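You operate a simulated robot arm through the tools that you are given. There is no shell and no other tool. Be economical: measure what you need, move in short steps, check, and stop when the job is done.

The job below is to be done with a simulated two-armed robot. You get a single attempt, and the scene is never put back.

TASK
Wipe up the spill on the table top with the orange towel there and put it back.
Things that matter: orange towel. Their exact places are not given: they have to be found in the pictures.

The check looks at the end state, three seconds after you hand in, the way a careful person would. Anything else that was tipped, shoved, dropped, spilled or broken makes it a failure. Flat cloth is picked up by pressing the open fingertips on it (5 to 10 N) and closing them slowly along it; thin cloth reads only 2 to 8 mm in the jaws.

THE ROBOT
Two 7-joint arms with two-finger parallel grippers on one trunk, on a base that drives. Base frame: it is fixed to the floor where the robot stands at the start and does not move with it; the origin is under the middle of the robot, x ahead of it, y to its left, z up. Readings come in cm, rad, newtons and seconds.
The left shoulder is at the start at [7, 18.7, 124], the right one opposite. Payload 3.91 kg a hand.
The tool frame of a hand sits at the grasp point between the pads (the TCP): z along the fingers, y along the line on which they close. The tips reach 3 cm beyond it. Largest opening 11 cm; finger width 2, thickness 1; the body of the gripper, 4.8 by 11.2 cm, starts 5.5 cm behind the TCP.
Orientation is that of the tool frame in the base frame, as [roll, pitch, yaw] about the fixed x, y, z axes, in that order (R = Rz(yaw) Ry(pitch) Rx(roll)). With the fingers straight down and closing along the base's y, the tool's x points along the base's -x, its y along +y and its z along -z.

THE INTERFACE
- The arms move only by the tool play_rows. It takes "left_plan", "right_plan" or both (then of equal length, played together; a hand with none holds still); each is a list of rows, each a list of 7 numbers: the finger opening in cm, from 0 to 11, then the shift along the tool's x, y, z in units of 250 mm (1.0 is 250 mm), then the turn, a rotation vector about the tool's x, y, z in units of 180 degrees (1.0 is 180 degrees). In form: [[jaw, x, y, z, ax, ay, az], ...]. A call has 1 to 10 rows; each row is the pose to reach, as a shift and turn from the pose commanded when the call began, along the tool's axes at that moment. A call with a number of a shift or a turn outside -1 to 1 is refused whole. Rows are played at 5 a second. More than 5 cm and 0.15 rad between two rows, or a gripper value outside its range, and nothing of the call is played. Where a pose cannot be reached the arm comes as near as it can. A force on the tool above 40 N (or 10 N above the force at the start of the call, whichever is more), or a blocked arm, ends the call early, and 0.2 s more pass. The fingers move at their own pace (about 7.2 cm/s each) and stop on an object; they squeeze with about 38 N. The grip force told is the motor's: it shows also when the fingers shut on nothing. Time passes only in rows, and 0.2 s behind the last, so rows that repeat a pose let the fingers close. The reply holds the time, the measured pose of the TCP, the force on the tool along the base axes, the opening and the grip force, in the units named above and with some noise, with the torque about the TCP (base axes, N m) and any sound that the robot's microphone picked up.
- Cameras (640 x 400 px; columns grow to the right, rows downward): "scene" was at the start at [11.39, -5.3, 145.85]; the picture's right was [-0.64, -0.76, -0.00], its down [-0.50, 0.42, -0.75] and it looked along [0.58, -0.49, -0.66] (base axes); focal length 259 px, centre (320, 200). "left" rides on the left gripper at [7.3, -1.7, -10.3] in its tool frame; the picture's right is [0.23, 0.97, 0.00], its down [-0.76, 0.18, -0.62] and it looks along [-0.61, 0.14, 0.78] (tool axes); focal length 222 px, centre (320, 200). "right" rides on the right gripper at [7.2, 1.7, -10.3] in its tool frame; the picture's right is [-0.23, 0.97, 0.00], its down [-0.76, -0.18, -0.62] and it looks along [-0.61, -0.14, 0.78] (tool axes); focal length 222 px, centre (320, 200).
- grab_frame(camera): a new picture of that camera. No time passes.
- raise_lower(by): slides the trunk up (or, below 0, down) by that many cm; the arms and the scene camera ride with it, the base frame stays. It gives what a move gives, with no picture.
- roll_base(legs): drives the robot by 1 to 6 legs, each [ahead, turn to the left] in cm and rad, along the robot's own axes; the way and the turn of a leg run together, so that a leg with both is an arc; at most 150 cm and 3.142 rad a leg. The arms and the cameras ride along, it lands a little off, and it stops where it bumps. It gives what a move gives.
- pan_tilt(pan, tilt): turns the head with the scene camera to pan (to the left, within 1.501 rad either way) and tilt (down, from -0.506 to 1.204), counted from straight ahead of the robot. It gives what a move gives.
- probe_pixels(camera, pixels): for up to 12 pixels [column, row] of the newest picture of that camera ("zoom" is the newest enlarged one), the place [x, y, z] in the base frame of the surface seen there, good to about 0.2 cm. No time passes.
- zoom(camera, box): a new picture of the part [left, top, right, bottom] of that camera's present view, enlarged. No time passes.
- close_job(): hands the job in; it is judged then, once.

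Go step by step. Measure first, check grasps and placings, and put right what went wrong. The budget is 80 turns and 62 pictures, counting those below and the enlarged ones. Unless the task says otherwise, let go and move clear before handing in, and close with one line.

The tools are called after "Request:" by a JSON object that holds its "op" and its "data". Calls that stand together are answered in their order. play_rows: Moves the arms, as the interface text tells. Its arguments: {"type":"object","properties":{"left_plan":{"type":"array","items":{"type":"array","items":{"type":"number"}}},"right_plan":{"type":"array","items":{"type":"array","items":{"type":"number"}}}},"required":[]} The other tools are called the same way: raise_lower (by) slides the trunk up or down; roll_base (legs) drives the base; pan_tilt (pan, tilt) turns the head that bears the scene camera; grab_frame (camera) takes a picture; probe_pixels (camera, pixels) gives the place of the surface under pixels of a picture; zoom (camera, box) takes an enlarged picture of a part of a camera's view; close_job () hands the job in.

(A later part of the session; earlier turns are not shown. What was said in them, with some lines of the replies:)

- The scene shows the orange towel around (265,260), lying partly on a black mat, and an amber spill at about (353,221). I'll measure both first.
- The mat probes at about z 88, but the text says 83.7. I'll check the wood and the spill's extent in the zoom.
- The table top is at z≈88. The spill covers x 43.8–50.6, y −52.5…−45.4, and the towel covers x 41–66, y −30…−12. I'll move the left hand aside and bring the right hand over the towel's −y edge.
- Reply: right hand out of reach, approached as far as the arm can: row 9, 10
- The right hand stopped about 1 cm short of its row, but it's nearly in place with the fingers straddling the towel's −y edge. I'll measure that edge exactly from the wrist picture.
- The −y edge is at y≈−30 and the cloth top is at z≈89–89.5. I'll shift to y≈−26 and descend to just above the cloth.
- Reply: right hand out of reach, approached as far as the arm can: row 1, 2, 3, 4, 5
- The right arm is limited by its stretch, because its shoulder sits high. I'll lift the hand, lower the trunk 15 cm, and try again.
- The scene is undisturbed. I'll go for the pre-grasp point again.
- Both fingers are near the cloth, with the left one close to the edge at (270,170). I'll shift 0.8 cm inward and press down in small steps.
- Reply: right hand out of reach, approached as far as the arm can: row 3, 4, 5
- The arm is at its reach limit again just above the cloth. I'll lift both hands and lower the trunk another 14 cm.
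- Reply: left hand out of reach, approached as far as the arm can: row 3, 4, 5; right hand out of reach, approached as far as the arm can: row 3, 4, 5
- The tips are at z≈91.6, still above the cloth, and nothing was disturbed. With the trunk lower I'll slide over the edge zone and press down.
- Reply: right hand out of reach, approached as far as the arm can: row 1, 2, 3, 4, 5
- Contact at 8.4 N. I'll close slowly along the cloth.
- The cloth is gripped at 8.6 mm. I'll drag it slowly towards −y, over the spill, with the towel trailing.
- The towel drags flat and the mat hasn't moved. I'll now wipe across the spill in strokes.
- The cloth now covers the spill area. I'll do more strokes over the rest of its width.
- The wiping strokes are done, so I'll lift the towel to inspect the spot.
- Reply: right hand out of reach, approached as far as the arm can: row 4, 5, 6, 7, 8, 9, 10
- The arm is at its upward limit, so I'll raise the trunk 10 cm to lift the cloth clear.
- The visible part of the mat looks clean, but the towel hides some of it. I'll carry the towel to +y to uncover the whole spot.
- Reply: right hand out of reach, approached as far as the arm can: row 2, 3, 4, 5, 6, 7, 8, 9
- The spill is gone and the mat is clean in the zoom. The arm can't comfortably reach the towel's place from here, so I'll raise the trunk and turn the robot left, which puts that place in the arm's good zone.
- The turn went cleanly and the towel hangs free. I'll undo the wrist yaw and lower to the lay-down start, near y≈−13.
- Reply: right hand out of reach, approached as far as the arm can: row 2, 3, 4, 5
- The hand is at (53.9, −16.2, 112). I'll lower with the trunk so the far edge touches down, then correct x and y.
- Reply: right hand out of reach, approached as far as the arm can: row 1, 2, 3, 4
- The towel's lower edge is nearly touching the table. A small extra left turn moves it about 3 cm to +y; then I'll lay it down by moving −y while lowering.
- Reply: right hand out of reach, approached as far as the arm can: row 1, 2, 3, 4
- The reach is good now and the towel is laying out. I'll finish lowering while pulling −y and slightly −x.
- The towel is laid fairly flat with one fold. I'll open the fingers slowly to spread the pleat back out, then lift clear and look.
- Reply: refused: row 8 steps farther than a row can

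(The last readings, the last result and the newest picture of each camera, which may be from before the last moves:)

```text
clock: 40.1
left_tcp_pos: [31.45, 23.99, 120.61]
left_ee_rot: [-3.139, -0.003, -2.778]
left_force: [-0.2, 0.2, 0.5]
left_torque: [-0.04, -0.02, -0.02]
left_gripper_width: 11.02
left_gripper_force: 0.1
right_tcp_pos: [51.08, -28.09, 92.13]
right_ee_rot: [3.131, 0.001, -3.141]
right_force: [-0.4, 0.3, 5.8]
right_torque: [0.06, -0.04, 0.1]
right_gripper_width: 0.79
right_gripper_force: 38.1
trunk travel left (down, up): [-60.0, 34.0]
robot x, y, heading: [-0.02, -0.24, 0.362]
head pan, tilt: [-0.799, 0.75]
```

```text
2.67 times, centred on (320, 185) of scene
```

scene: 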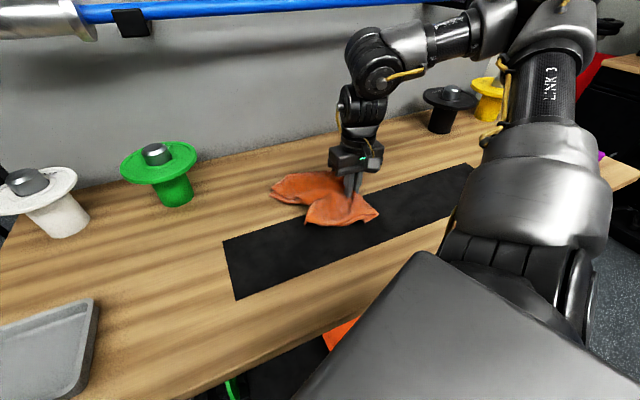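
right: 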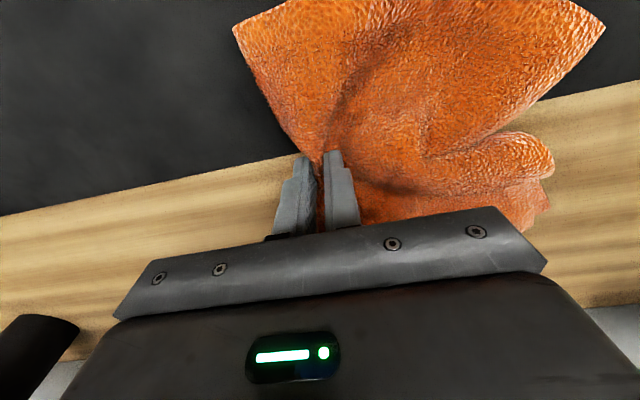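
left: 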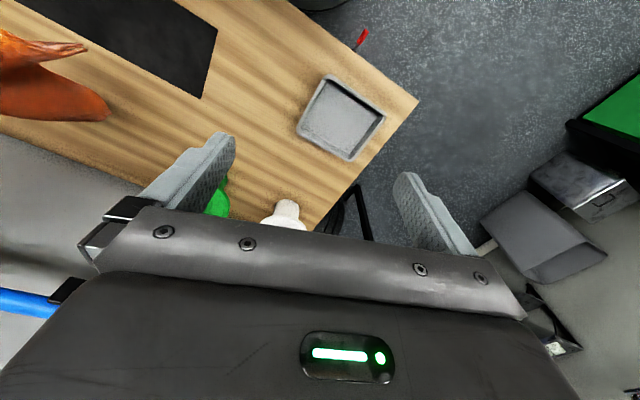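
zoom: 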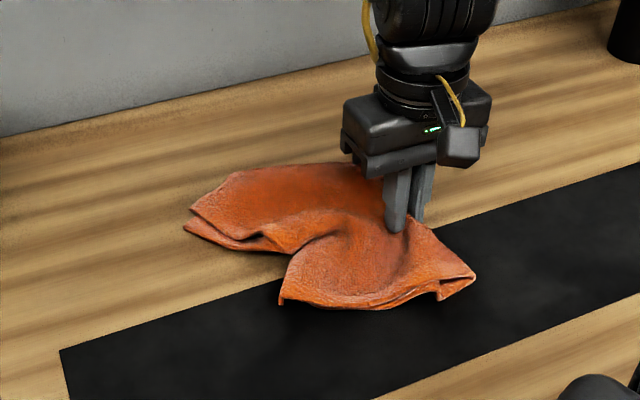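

The call was refused because one step was too large, so I'll resend it with smaller steps.

Request:
{"op": "play_rows", "data": {"right_plan": [[1.5, 0, 0, 0, 0, 0, 0], [2.5, 0, 0, 0, 0, 0, 0], [3.5, 0, 0, 0, 0, 0, 0], [4.5, 0, 0, 0, 0, 0, 0], [5.5, 0, 0, 0, 0, 0, 0], [5.5, 0, 0, -0.1, 0, 0, 0], [5.5, 0, -0.08, -0.22, 0, 0, 0], [5.5, 0, -0.2, -0.34, 0, 0, 0], [5.5, 0, -0.36, -0.4, 0, 0, 0], [5.5, 0, -0.54, -0.4, 0, 0, 0]]}}

Request:
{"op": "grab_frame", "data": {"camera": "scene"}}

Request:
{"op": "zoom", "data": {"camera": "scene", "box": [200, 110, 440, 260]}}

```text
clock: 42.3
left_tcp_pos: [31.48, 23.63, 120.73]
left_ee_rot: [3.141, 0.001, -2.777]
left_force: [0.0, -0.2, 0.4]
left_torque: [0.02, -0.03, 0.01]
left_gripper_width: 10.99
left_gripper_force: 0.1
right_tcp_pos: [50.81, -42.23, 101.96]
right_ee_rot: [3.128, 0.002, -3.141]
right_force: [0.3, 0.2, 0.3]
right_torque: [0.05, -0.05, -0.01]
right_gripper_width: 5.5
right_gripper_force: 0.1
trunk travel left (down, up): [-60.0, 34.0]
robot x, y, heading: [-0.18, 0.22, 0.364]
head pan, tilt: [-0.799, 0.75]
```

```text
33 pictures are left
```

scene: 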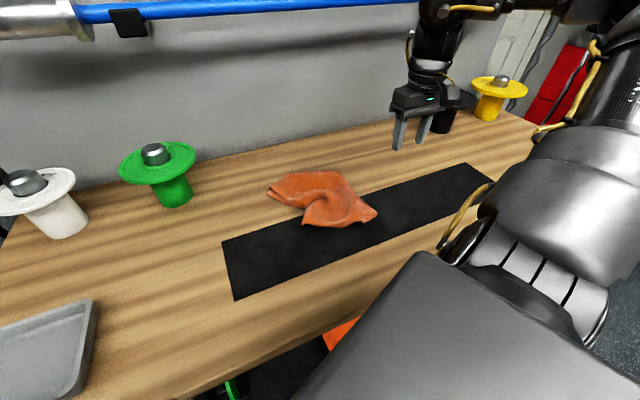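

```text
2.67 times, centred on (320, 185) of scene
```

zoom: 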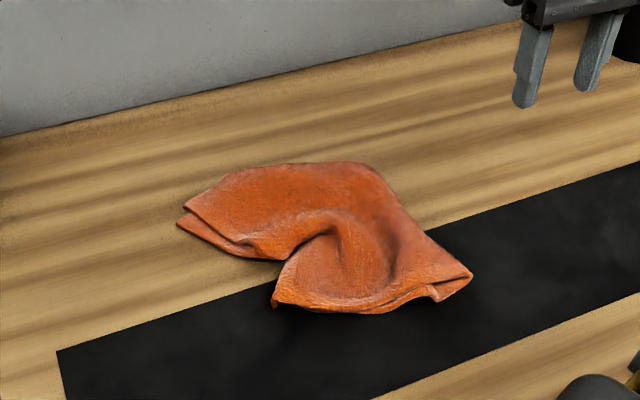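

The spill is gone and the towel is near its old place, but a bit bunched. I'll measure its outline against the original: (66.5,−29.7), (64.8,−12.1), (41,−12.1), (41.1,−30.4).

Request:
{"op": "probe_pixels", "data": {"camera": "zoom", "pixels": [[180, 222], [230, 175], [370, 163], [425, 232], [470, 280], [440, 298], [277, 302], [280, 260], [340, 240], [330, 270], [250, 205], [300, 285]]}}

Request:
{"op": "grab_frame", "data": {"camera": "right"}}

```text
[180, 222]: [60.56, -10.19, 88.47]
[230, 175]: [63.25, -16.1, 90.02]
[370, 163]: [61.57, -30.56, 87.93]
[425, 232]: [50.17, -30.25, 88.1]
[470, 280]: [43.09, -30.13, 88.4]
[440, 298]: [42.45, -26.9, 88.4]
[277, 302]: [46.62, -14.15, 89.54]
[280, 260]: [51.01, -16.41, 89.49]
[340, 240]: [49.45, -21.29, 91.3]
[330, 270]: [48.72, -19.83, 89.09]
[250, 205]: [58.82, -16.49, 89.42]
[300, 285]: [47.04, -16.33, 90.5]
```

```text
31 pictures are left
```

right: 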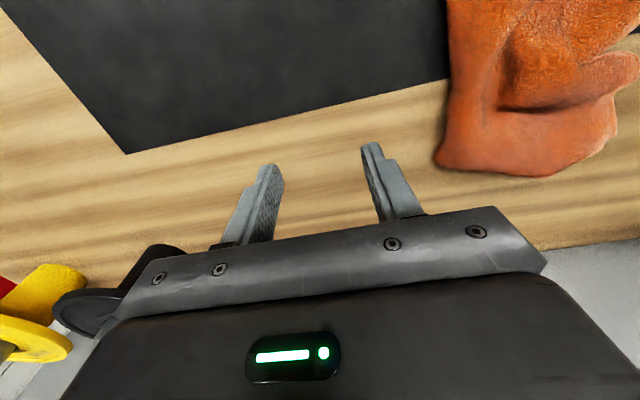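

The outline is x 42–63, y −10…−30.5, almost exactly the old place. I'll unfold the near-left corner (zoom pixel 277,302) by pinching it gently and pulling it outward.

Request:
{"op": "play_rows", "data": {"right_plan": [[5, 0.02, 0.14, 0, 0, 0, 0], [5, 0.04, 0.28, 0, 0, 0, 0], [5, 0.06, 0.42, 0, 0, 0, 0], [5, 0.08, 0.56, 0, 0, 0, 0], [5, 0.1, 0.7, 0, 0, 0, 0], [5, 0.12, 0.84, 0, 0, 0, 0], [5, 0.13, 0.98, 0.06, 0, 0, 0], [5, 0.13, 0.98, 0.2, 0, 0, 0], [5, 0.13, 0.98, 0.32, 0, 0, 0], [5, 0.13, 0.98, 0.32, 0, 0, 0]]}}

Request:
{"op": "grab_frame", "data": {"camera": "right"}}

Request:
{"op": "zoom", "data": {"camera": "scene", "box": [200, 110, 440, 260]}}

```text
clock: 44.5
left_tcp_pos: [31.42, 23.99, 120.57]
left_ee_rot: [-3.139, 0.0, -2.777]
left_force: [0.3, 0.4, 0.4]
left_torque: [-0.02, -0.01, 0.0]
left_gripper_width: 10.99
left_gripper_force: 0.1
right_tcp_pos: [49.53, -25.16, 97.86]
right_ee_rot: [3.131, 0.006, -3.14]
right_force: [0.0, 0.7, 0.3]
right_torque: [0.0, -0.02, -0.01]
right_gripper_width: 5.0
right_gripper_force: 0.0
right hand out of reach, approached as far as the arm can: row 5, 6, 7, 8, 9, 10
trunk travel left (down, up): [-60.0, 34.0]
robot x, y, heading: [0.03, 0.04, 0.364]
head pan, tilt: [-0.799, 0.75]
```

```text
30 pictures are left
```

right: 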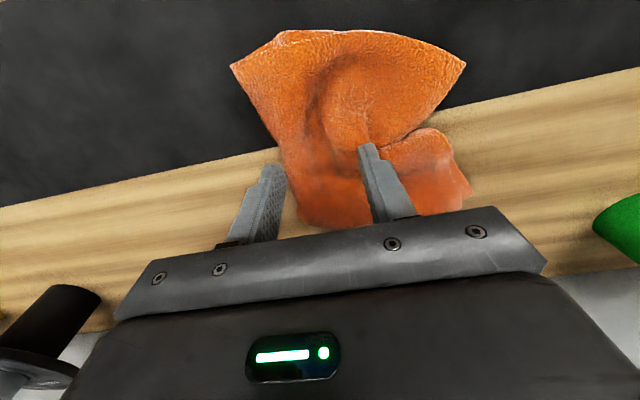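

```text
2.67 times, centred on (320, 185) of scene
```

zoom: 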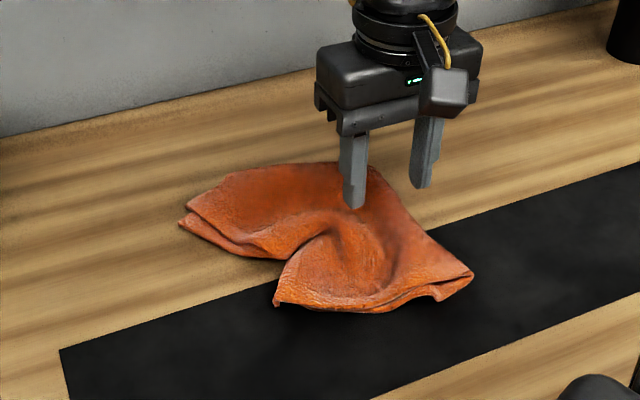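

The wrist's yaw relative to the robot is what limits reach to +y. I'll turn the wrist back in line with the robot and go to the corner.

Request:
{"op": "play_rows", "data": {"right_plan": [[5, 0, 0, -0.02, 0, 0, -0.04], [5, 0.02, 0.06, -0.02, 0, 0, -0.08], [5, 0.04, 0.14, -0.02, 0, 0, -0.115], [5, 0.05, 0.24, -0.02, 0, 0, -0.13], [5, 0.06, 0.35, 0, 0, 0, -0.13], [5, 0.06, 0.37, 0.1, 0, 0, -0.13], [5, 0.06, 0.37, 0.1, 0, 0, -0.13]]}}

Request:
{"op": "grab_frame", "data": {"camera": "right"}}

Request:
{"op": "zoom", "data": {"camera": "scene", "box": [200, 110, 440, 260]}}

```text
clock: 46.1
left_tcp_pos: [31.39, 24.03, 120.9]
left_ee_rot: [-3.14, -0.001, -2.778]
left_force: [-0.7, -0.3, 0.6]
left_torque: [-0.03, 0.03, 0.0]
left_gripper_width: 10.99
left_gripper_force: 0.1
right_tcp_pos: [48.41, -15.66, 95.6]
right_ee_rot: [3.134, 0.008, -2.733]
right_force: [-1.1, -0.8, 0.3]
right_torque: [-0.02, 0.0, -0.01]
right_gripper_width: 4.99
right_gripper_force: 0.0
trunk travel left (down, up): [-60.0, 34.0]
robot x, y, heading: [0.17, 0.23, 0.36]
head pan, tilt: [-0.799, 0.75]
```

```text
28 pictures are left
```

right: 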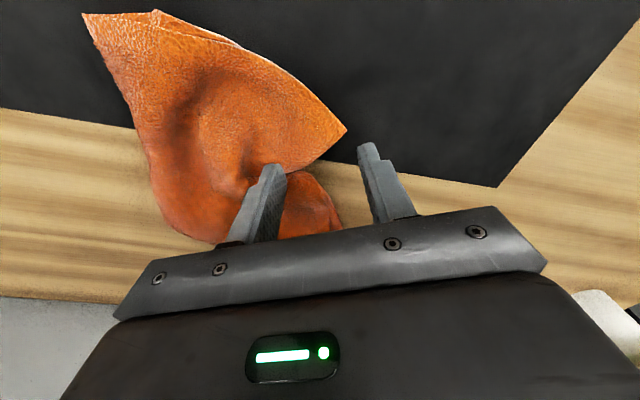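

```text
2.67 times, centred on (320, 185) of scene
```

zoom: 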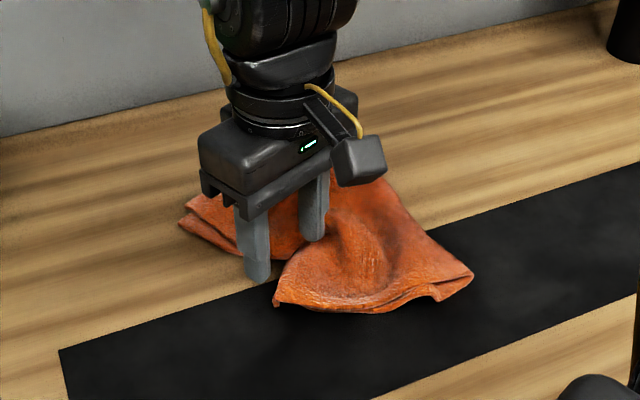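

The corner is now reachable. I'll shift so both fingers stand on cloth near it, and press down.

Request:
{"op": "play_rows", "data": {"right_plan": [[4, 0.044, -0.06, 0, 0, 0, 0], [4, 0.044, -0.06, 0.06, 0, 0, 0], [4, 0.044, -0.06, 0.09, 0, 0, 0], [4, 0.044, -0.06, 0.12, 0, 0, 0], [4, 0.044, -0.06, 0.14, 0, 0, 0], [4, 0.044, -0.06, 0.14, 0, 0, 0]]}}

Request:
{"op": "grab_frame", "data": {"camera": "right"}}

```text
clock: 47.5
left_tcp_pos: [31.49, 23.84, 120.68]
left_ee_rot: [-3.14, -0.002, -2.776]
left_force: [-0.2, -0.3, -0.3]
left_torque: [0.06, 0.01, 0.02]
left_gripper_width: 10.99
left_gripper_force: 0.1
right_tcp_pos: [48.04, -17.49, 91.94]
right_ee_rot: [3.134, 0.007, -2.732]
right_force: [0.4, 0.2, 1.0]
right_torque: [0.0, -0.04, -0.01]
right_gripper_width: 4.01
right_gripper_force: 0.0
trunk travel left (down, up): [-60.0, 34.0]
robot x, y, heading: [0.15, 0.01, 0.362]
head pan, tilt: [-0.799, 0.75]
```

```text
26 pictures are left
```

right: 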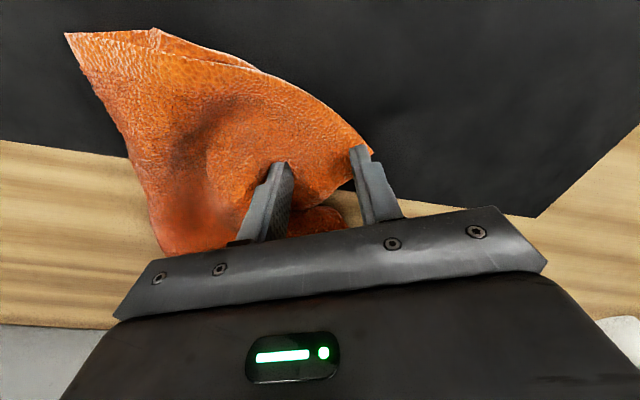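

The contact is still light and the right finger is at the very corner tip. I'll shift slightly onto the cloth, press, and close slowly.

Request:
{"op": "play_rows", "data": {"right_plan": [[4, 0.01, -0.03, -0.02, 0, 0, 0], [4, 0.025, -0.035, 0.01, 0, 0, 0], [4, 0.025, -0.035, 0.025, 0, 0, 0], [3.3, 0.025, -0.035, 0.025, 0, 0, 0], [2.6, 0.025, -0.035, 0.025, 0, 0, 0], [1.9, 0.025, -0.035, 0.025, 0, 0, 0], [1.2, 0.025, -0.035, 0.025, 0, 0, 0], [0.5, 0.025, -0.035, 0.025, 0, 0, 0], [0, 0.025, -0.035, 0.025, 0, 0, 0], [0, 0.025, -0.035, 0.025, 0, 0, 0]]}}

Request:
{"op": "grab_frame", "data": {"camera": "right"}}

```text
clock: 49.7
left_tcp_pos: [31.24, 24.17, 120.71]
left_ee_rot: [-3.138, -0.002, -2.776]
left_force: [-0.6, 0.6, -0.3]
left_torque: [-0.02, 0.03, 0.01]
left_gripper_width: 11.0
left_gripper_force: 0.0
right_tcp_pos: [47.77, -18.46, 91.48]
right_ee_rot: [3.133, 0.009, -2.735]
right_force: [3.4, 0.1, 30.7]
right_torque: [-0.01, -0.13, 0.04]
right_gripper_width: 0.61
right_gripper_force: 37.8
trunk travel left (down, up): [-60.0, 34.0]
robot x, y, heading: [0.22, -0.05, 0.362]
head pan, tilt: [-0.799, 0.75]
```

```text
25 pictures are left
```

right: 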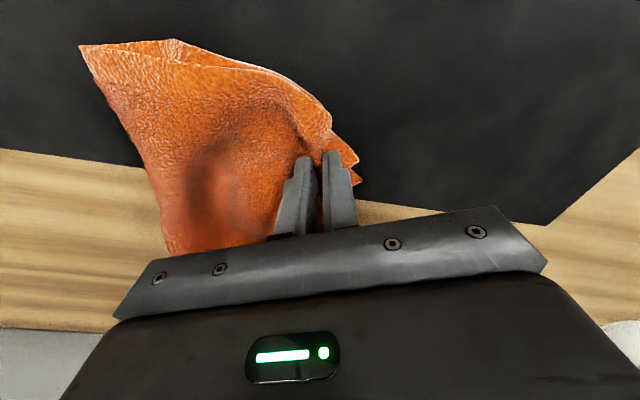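

The corner is gripped (6 mm). I'll lift a little and pull it towards −x/+y to unfold, then lower.

Request:
{"op": "play_rows", "data": {"right_plan": [[0, 0, 0, -0.04, 0, 0, 0], [0, 0.02, 0.05, -0.08, 0, 0, 0], [0, 0.04, 0.1, -0.08, 0, 0, 0], [0, 0.07, 0.15, -0.08, 0, 0, 0], [0, 0.09, 0.2, -0.06, 0, 0, 0], [0, 0.11, 0.24, -0.04, 0, 0, 0], [0, 0.12, 0.26, -0.02, 0, 0, 0], [0, 0.12, 0.26, -0.02, 0, 0, 0]]}}

Request:
{"op": "zoom", "data": {"camera": "scene", "box": [200, 110, 440, 260]}}

Request:
{"op": "grab_frame", "data": {"camera": "right"}}

```text
clock: 51.5
left_tcp_pos: [31.54, 23.88, 120.64]
left_ee_rot: [-3.14, -0.001, -2.778]
left_force: [-0.8, 0.9, 0.0]
left_torque: [0.01, 0.0, 0.01]
left_gripper_width: 11.02
left_gripper_force: 0.1
right_tcp_pos: [44.84, -16.21, 92.32]
right_ee_rot: [3.131, 0.005, -2.731]
right_force: [-0.2, 0.5, 0.1]
right_torque: [0.0, 0.0, 0.02]
right_gripper_width: 0.58
right_gripper_force: 38.1
right hand out of reach, approached as far as the arm can: row 4, 5, 6, 7, 8
trunk travel left (down, up): [-60.0, 34.0]
robot x, y, heading: [-0.23, -0.01, 0.36]
head pan, tilt: [-0.799, 0.75]
```

```text
2.67 times, centred on (320, 185) of scene
```

zoom: 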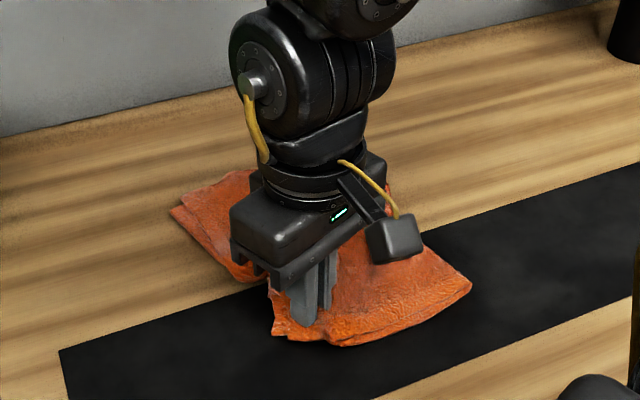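

```text
23 pictures are left
```

right: 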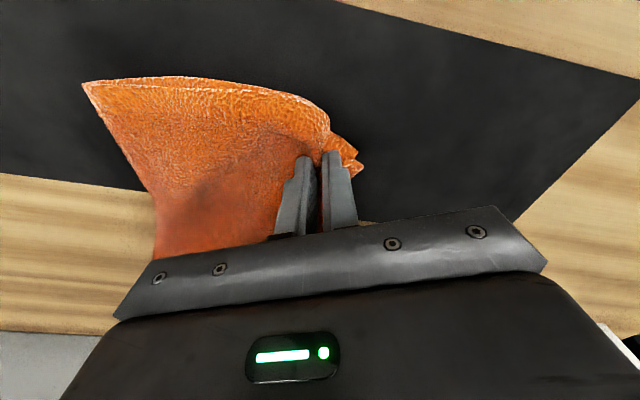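

The near part has flattened well. A tiny left turn of the base pulls the corner 2 cm more to +y; then I'll release and move clear.

Request:
{"op": "roll_base", "data": {"legs": [[0, 0.05]]}}

Request:
{"op": "play_rows", "data": {"right_plan": [[1.2, 0, 0, 0.01, 0, 0, 0], [2.2, 0, 0, 0.01, 0, 0, 0], [3.2, 0, 0, 0.01, 0, 0, 0], [4, 0, 0, 0.01, 0, 0, 0], [4, 0, 0, -0.08, 0, 0, 0], [4, 0, 0, -0.22, 0, 0, 0], [4, 0.05, -0.08, -0.36, 0, 0, 0], [4, 0.1, -0.2, -0.44, 0, 0, 0], [4, 0.15, -0.36, -0.46, 0, 0, 0], [4, 0.2, -0.52, -0.46, 0, 0, 0]]}}

Request:
{"op": "play_rows", "data": {"right_plan": [[4, 0, -0.16, 0, 0, 0, 0], [4, 0, -0.32, 0, 0, 0, 0], [4, 0, -0.48, 0, 0, 0, 0], [4, 0, -0.6, 0, 0, 0, 0], [4, 0, -0.6, 0, 0, 0, 0]]}}

Request:
{"op": "grab_frame", "data": {"camera": "scene"}}

Request:
{"op": "zoom", "data": {"camera": "scene", "box": [200, 110, 440, 260]}}

```text
clock: 52.4
left_tcp_pos: [30.26, 25.45, 120.75]
left_ee_rot: [-3.14, -0.002, -2.728]
left_force: [-0.2, -0.4, -1.0]
left_torque: [-0.01, 0.0, -0.02]
left_gripper_width: 10.99
left_gripper_force: 0.1
right_tcp_pos: [45.63, -14.03, 92.25]
right_ee_rot: [3.128, 0.006, -2.682]
right_force: [0.5, -0.1, 0.5]
right_torque: [0.01, 0.02, -0.06]
right_gripper_width: 0.6
right_gripper_force: 38.2
trunk travel left (down, up): [-60.0, 34.0]
robot x, y, heading: [-0.06, -0.14, 0.414]
head pan, tilt: [-0.799, 0.75]
```

```text
clock: 54.5
left_tcp_pos: [30.26, 25.24, 120.85]
left_ee_rot: [-3.14, 0.0, -2.727]
left_force: [0.0, 0.0, 0.1]
left_torque: [-0.01, 0.01, 0.0]
left_gripper_width: 10.99
left_gripper_force: 0.1
right_tcp_pos: [47.05, -28.27, 103.35]
right_ee_rot: [3.128, 0.007, -2.68]
right_force: [0.1, -0.6, -0.6]
right_torque: [0.02, 0.0, 0.0]
right_gripper_width: 3.98
right_gripper_force: 0.1
trunk travel left (down, up): [-60.0, 34.0]
robot x, y, heading: [0.28, -0.29, 0.417]
head pan, tilt: [-0.799, 0.75]
```

```text
clock: 55.8
left_tcp_pos: [30.23, 25.46, 120.79]
left_ee_rot: [-3.14, -0.001, -2.728]
left_force: [1.2, 0.4, 0.0]
left_torque: [-0.03, 0.01, -0.02]
left_gripper_width: 10.97
left_gripper_force: 0.0
right_tcp_pos: [53.58, -41.4, 103.43]
right_ee_rot: [3.131, 0.005, -2.682]
right_force: [0.6, -0.3, 0.6]
right_torque: [-0.01, 0.01, 0.0]
right_gripper_width: 3.99
right_gripper_force: 0.1
trunk travel left (down, up): [-60.0, 34.0]
robot x, y, heading: [-0.38, -0.02, 0.411]
head pan, tilt: [-0.799, 0.75]
```

```text
22 pictures are left
```

scene: 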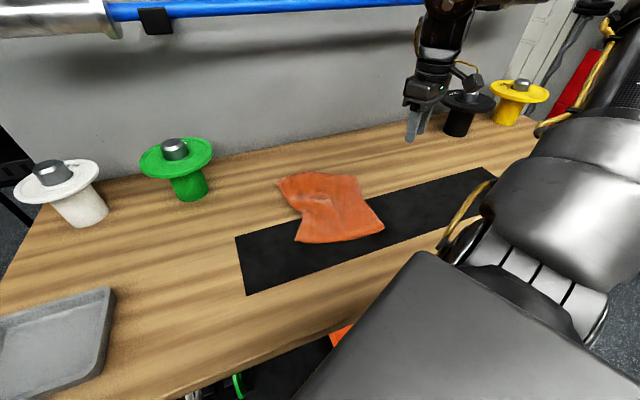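

```text
2.67 times, centred on (320, 185) of scene
```

zoom: 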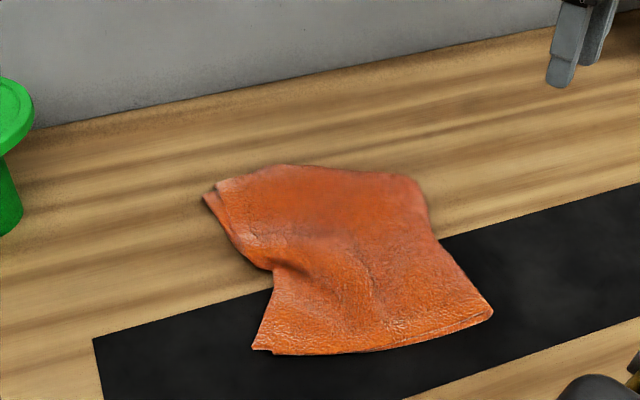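

The towel is spread out again with its corner unfolded, and the mat is clean. I'll do one last check of the outline and the spill spot.

Request:
{"op": "probe_pixels", "data": {"camera": "zoom", "pixels": [[203, 197], [285, 168], [415, 178], [490, 312], [255, 348], [340, 260]]}}

Request:
{"op": "zoom", "data": {"camera": "scene", "box": [360, 90, 560, 260]}}

```text
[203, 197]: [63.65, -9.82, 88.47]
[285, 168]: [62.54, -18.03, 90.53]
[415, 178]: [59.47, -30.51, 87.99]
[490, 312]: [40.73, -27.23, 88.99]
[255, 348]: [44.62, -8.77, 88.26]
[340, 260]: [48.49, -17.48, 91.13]
```

```text
2.35 times, centred on (460, 175) of scene
```

zoom: 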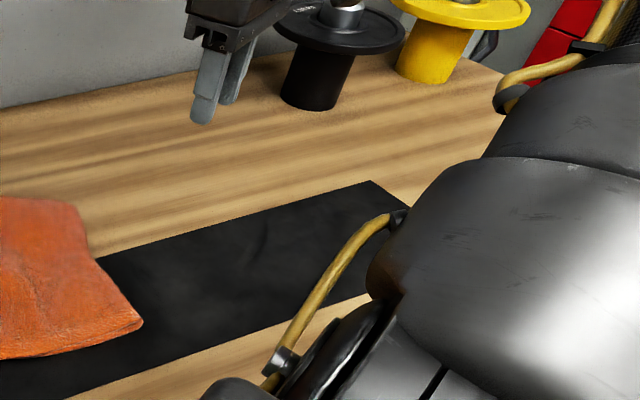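

The spot where the spill was is clean and the spools still stand. The towel lies at x 41–64, y −9…−30.5, its old place within about 3 cm (its far −y corner is about 7 cm in), and both hands are clear, so I'm handing in.

Request:
{"op": "close_job", "data": {}}

```text
The job is handed in.
```

The spill is wiped up, and the orange towel is back in its place, spread out with a few wrinkles and one corner about 7 cm in from where it was; nothing else was seen to move.
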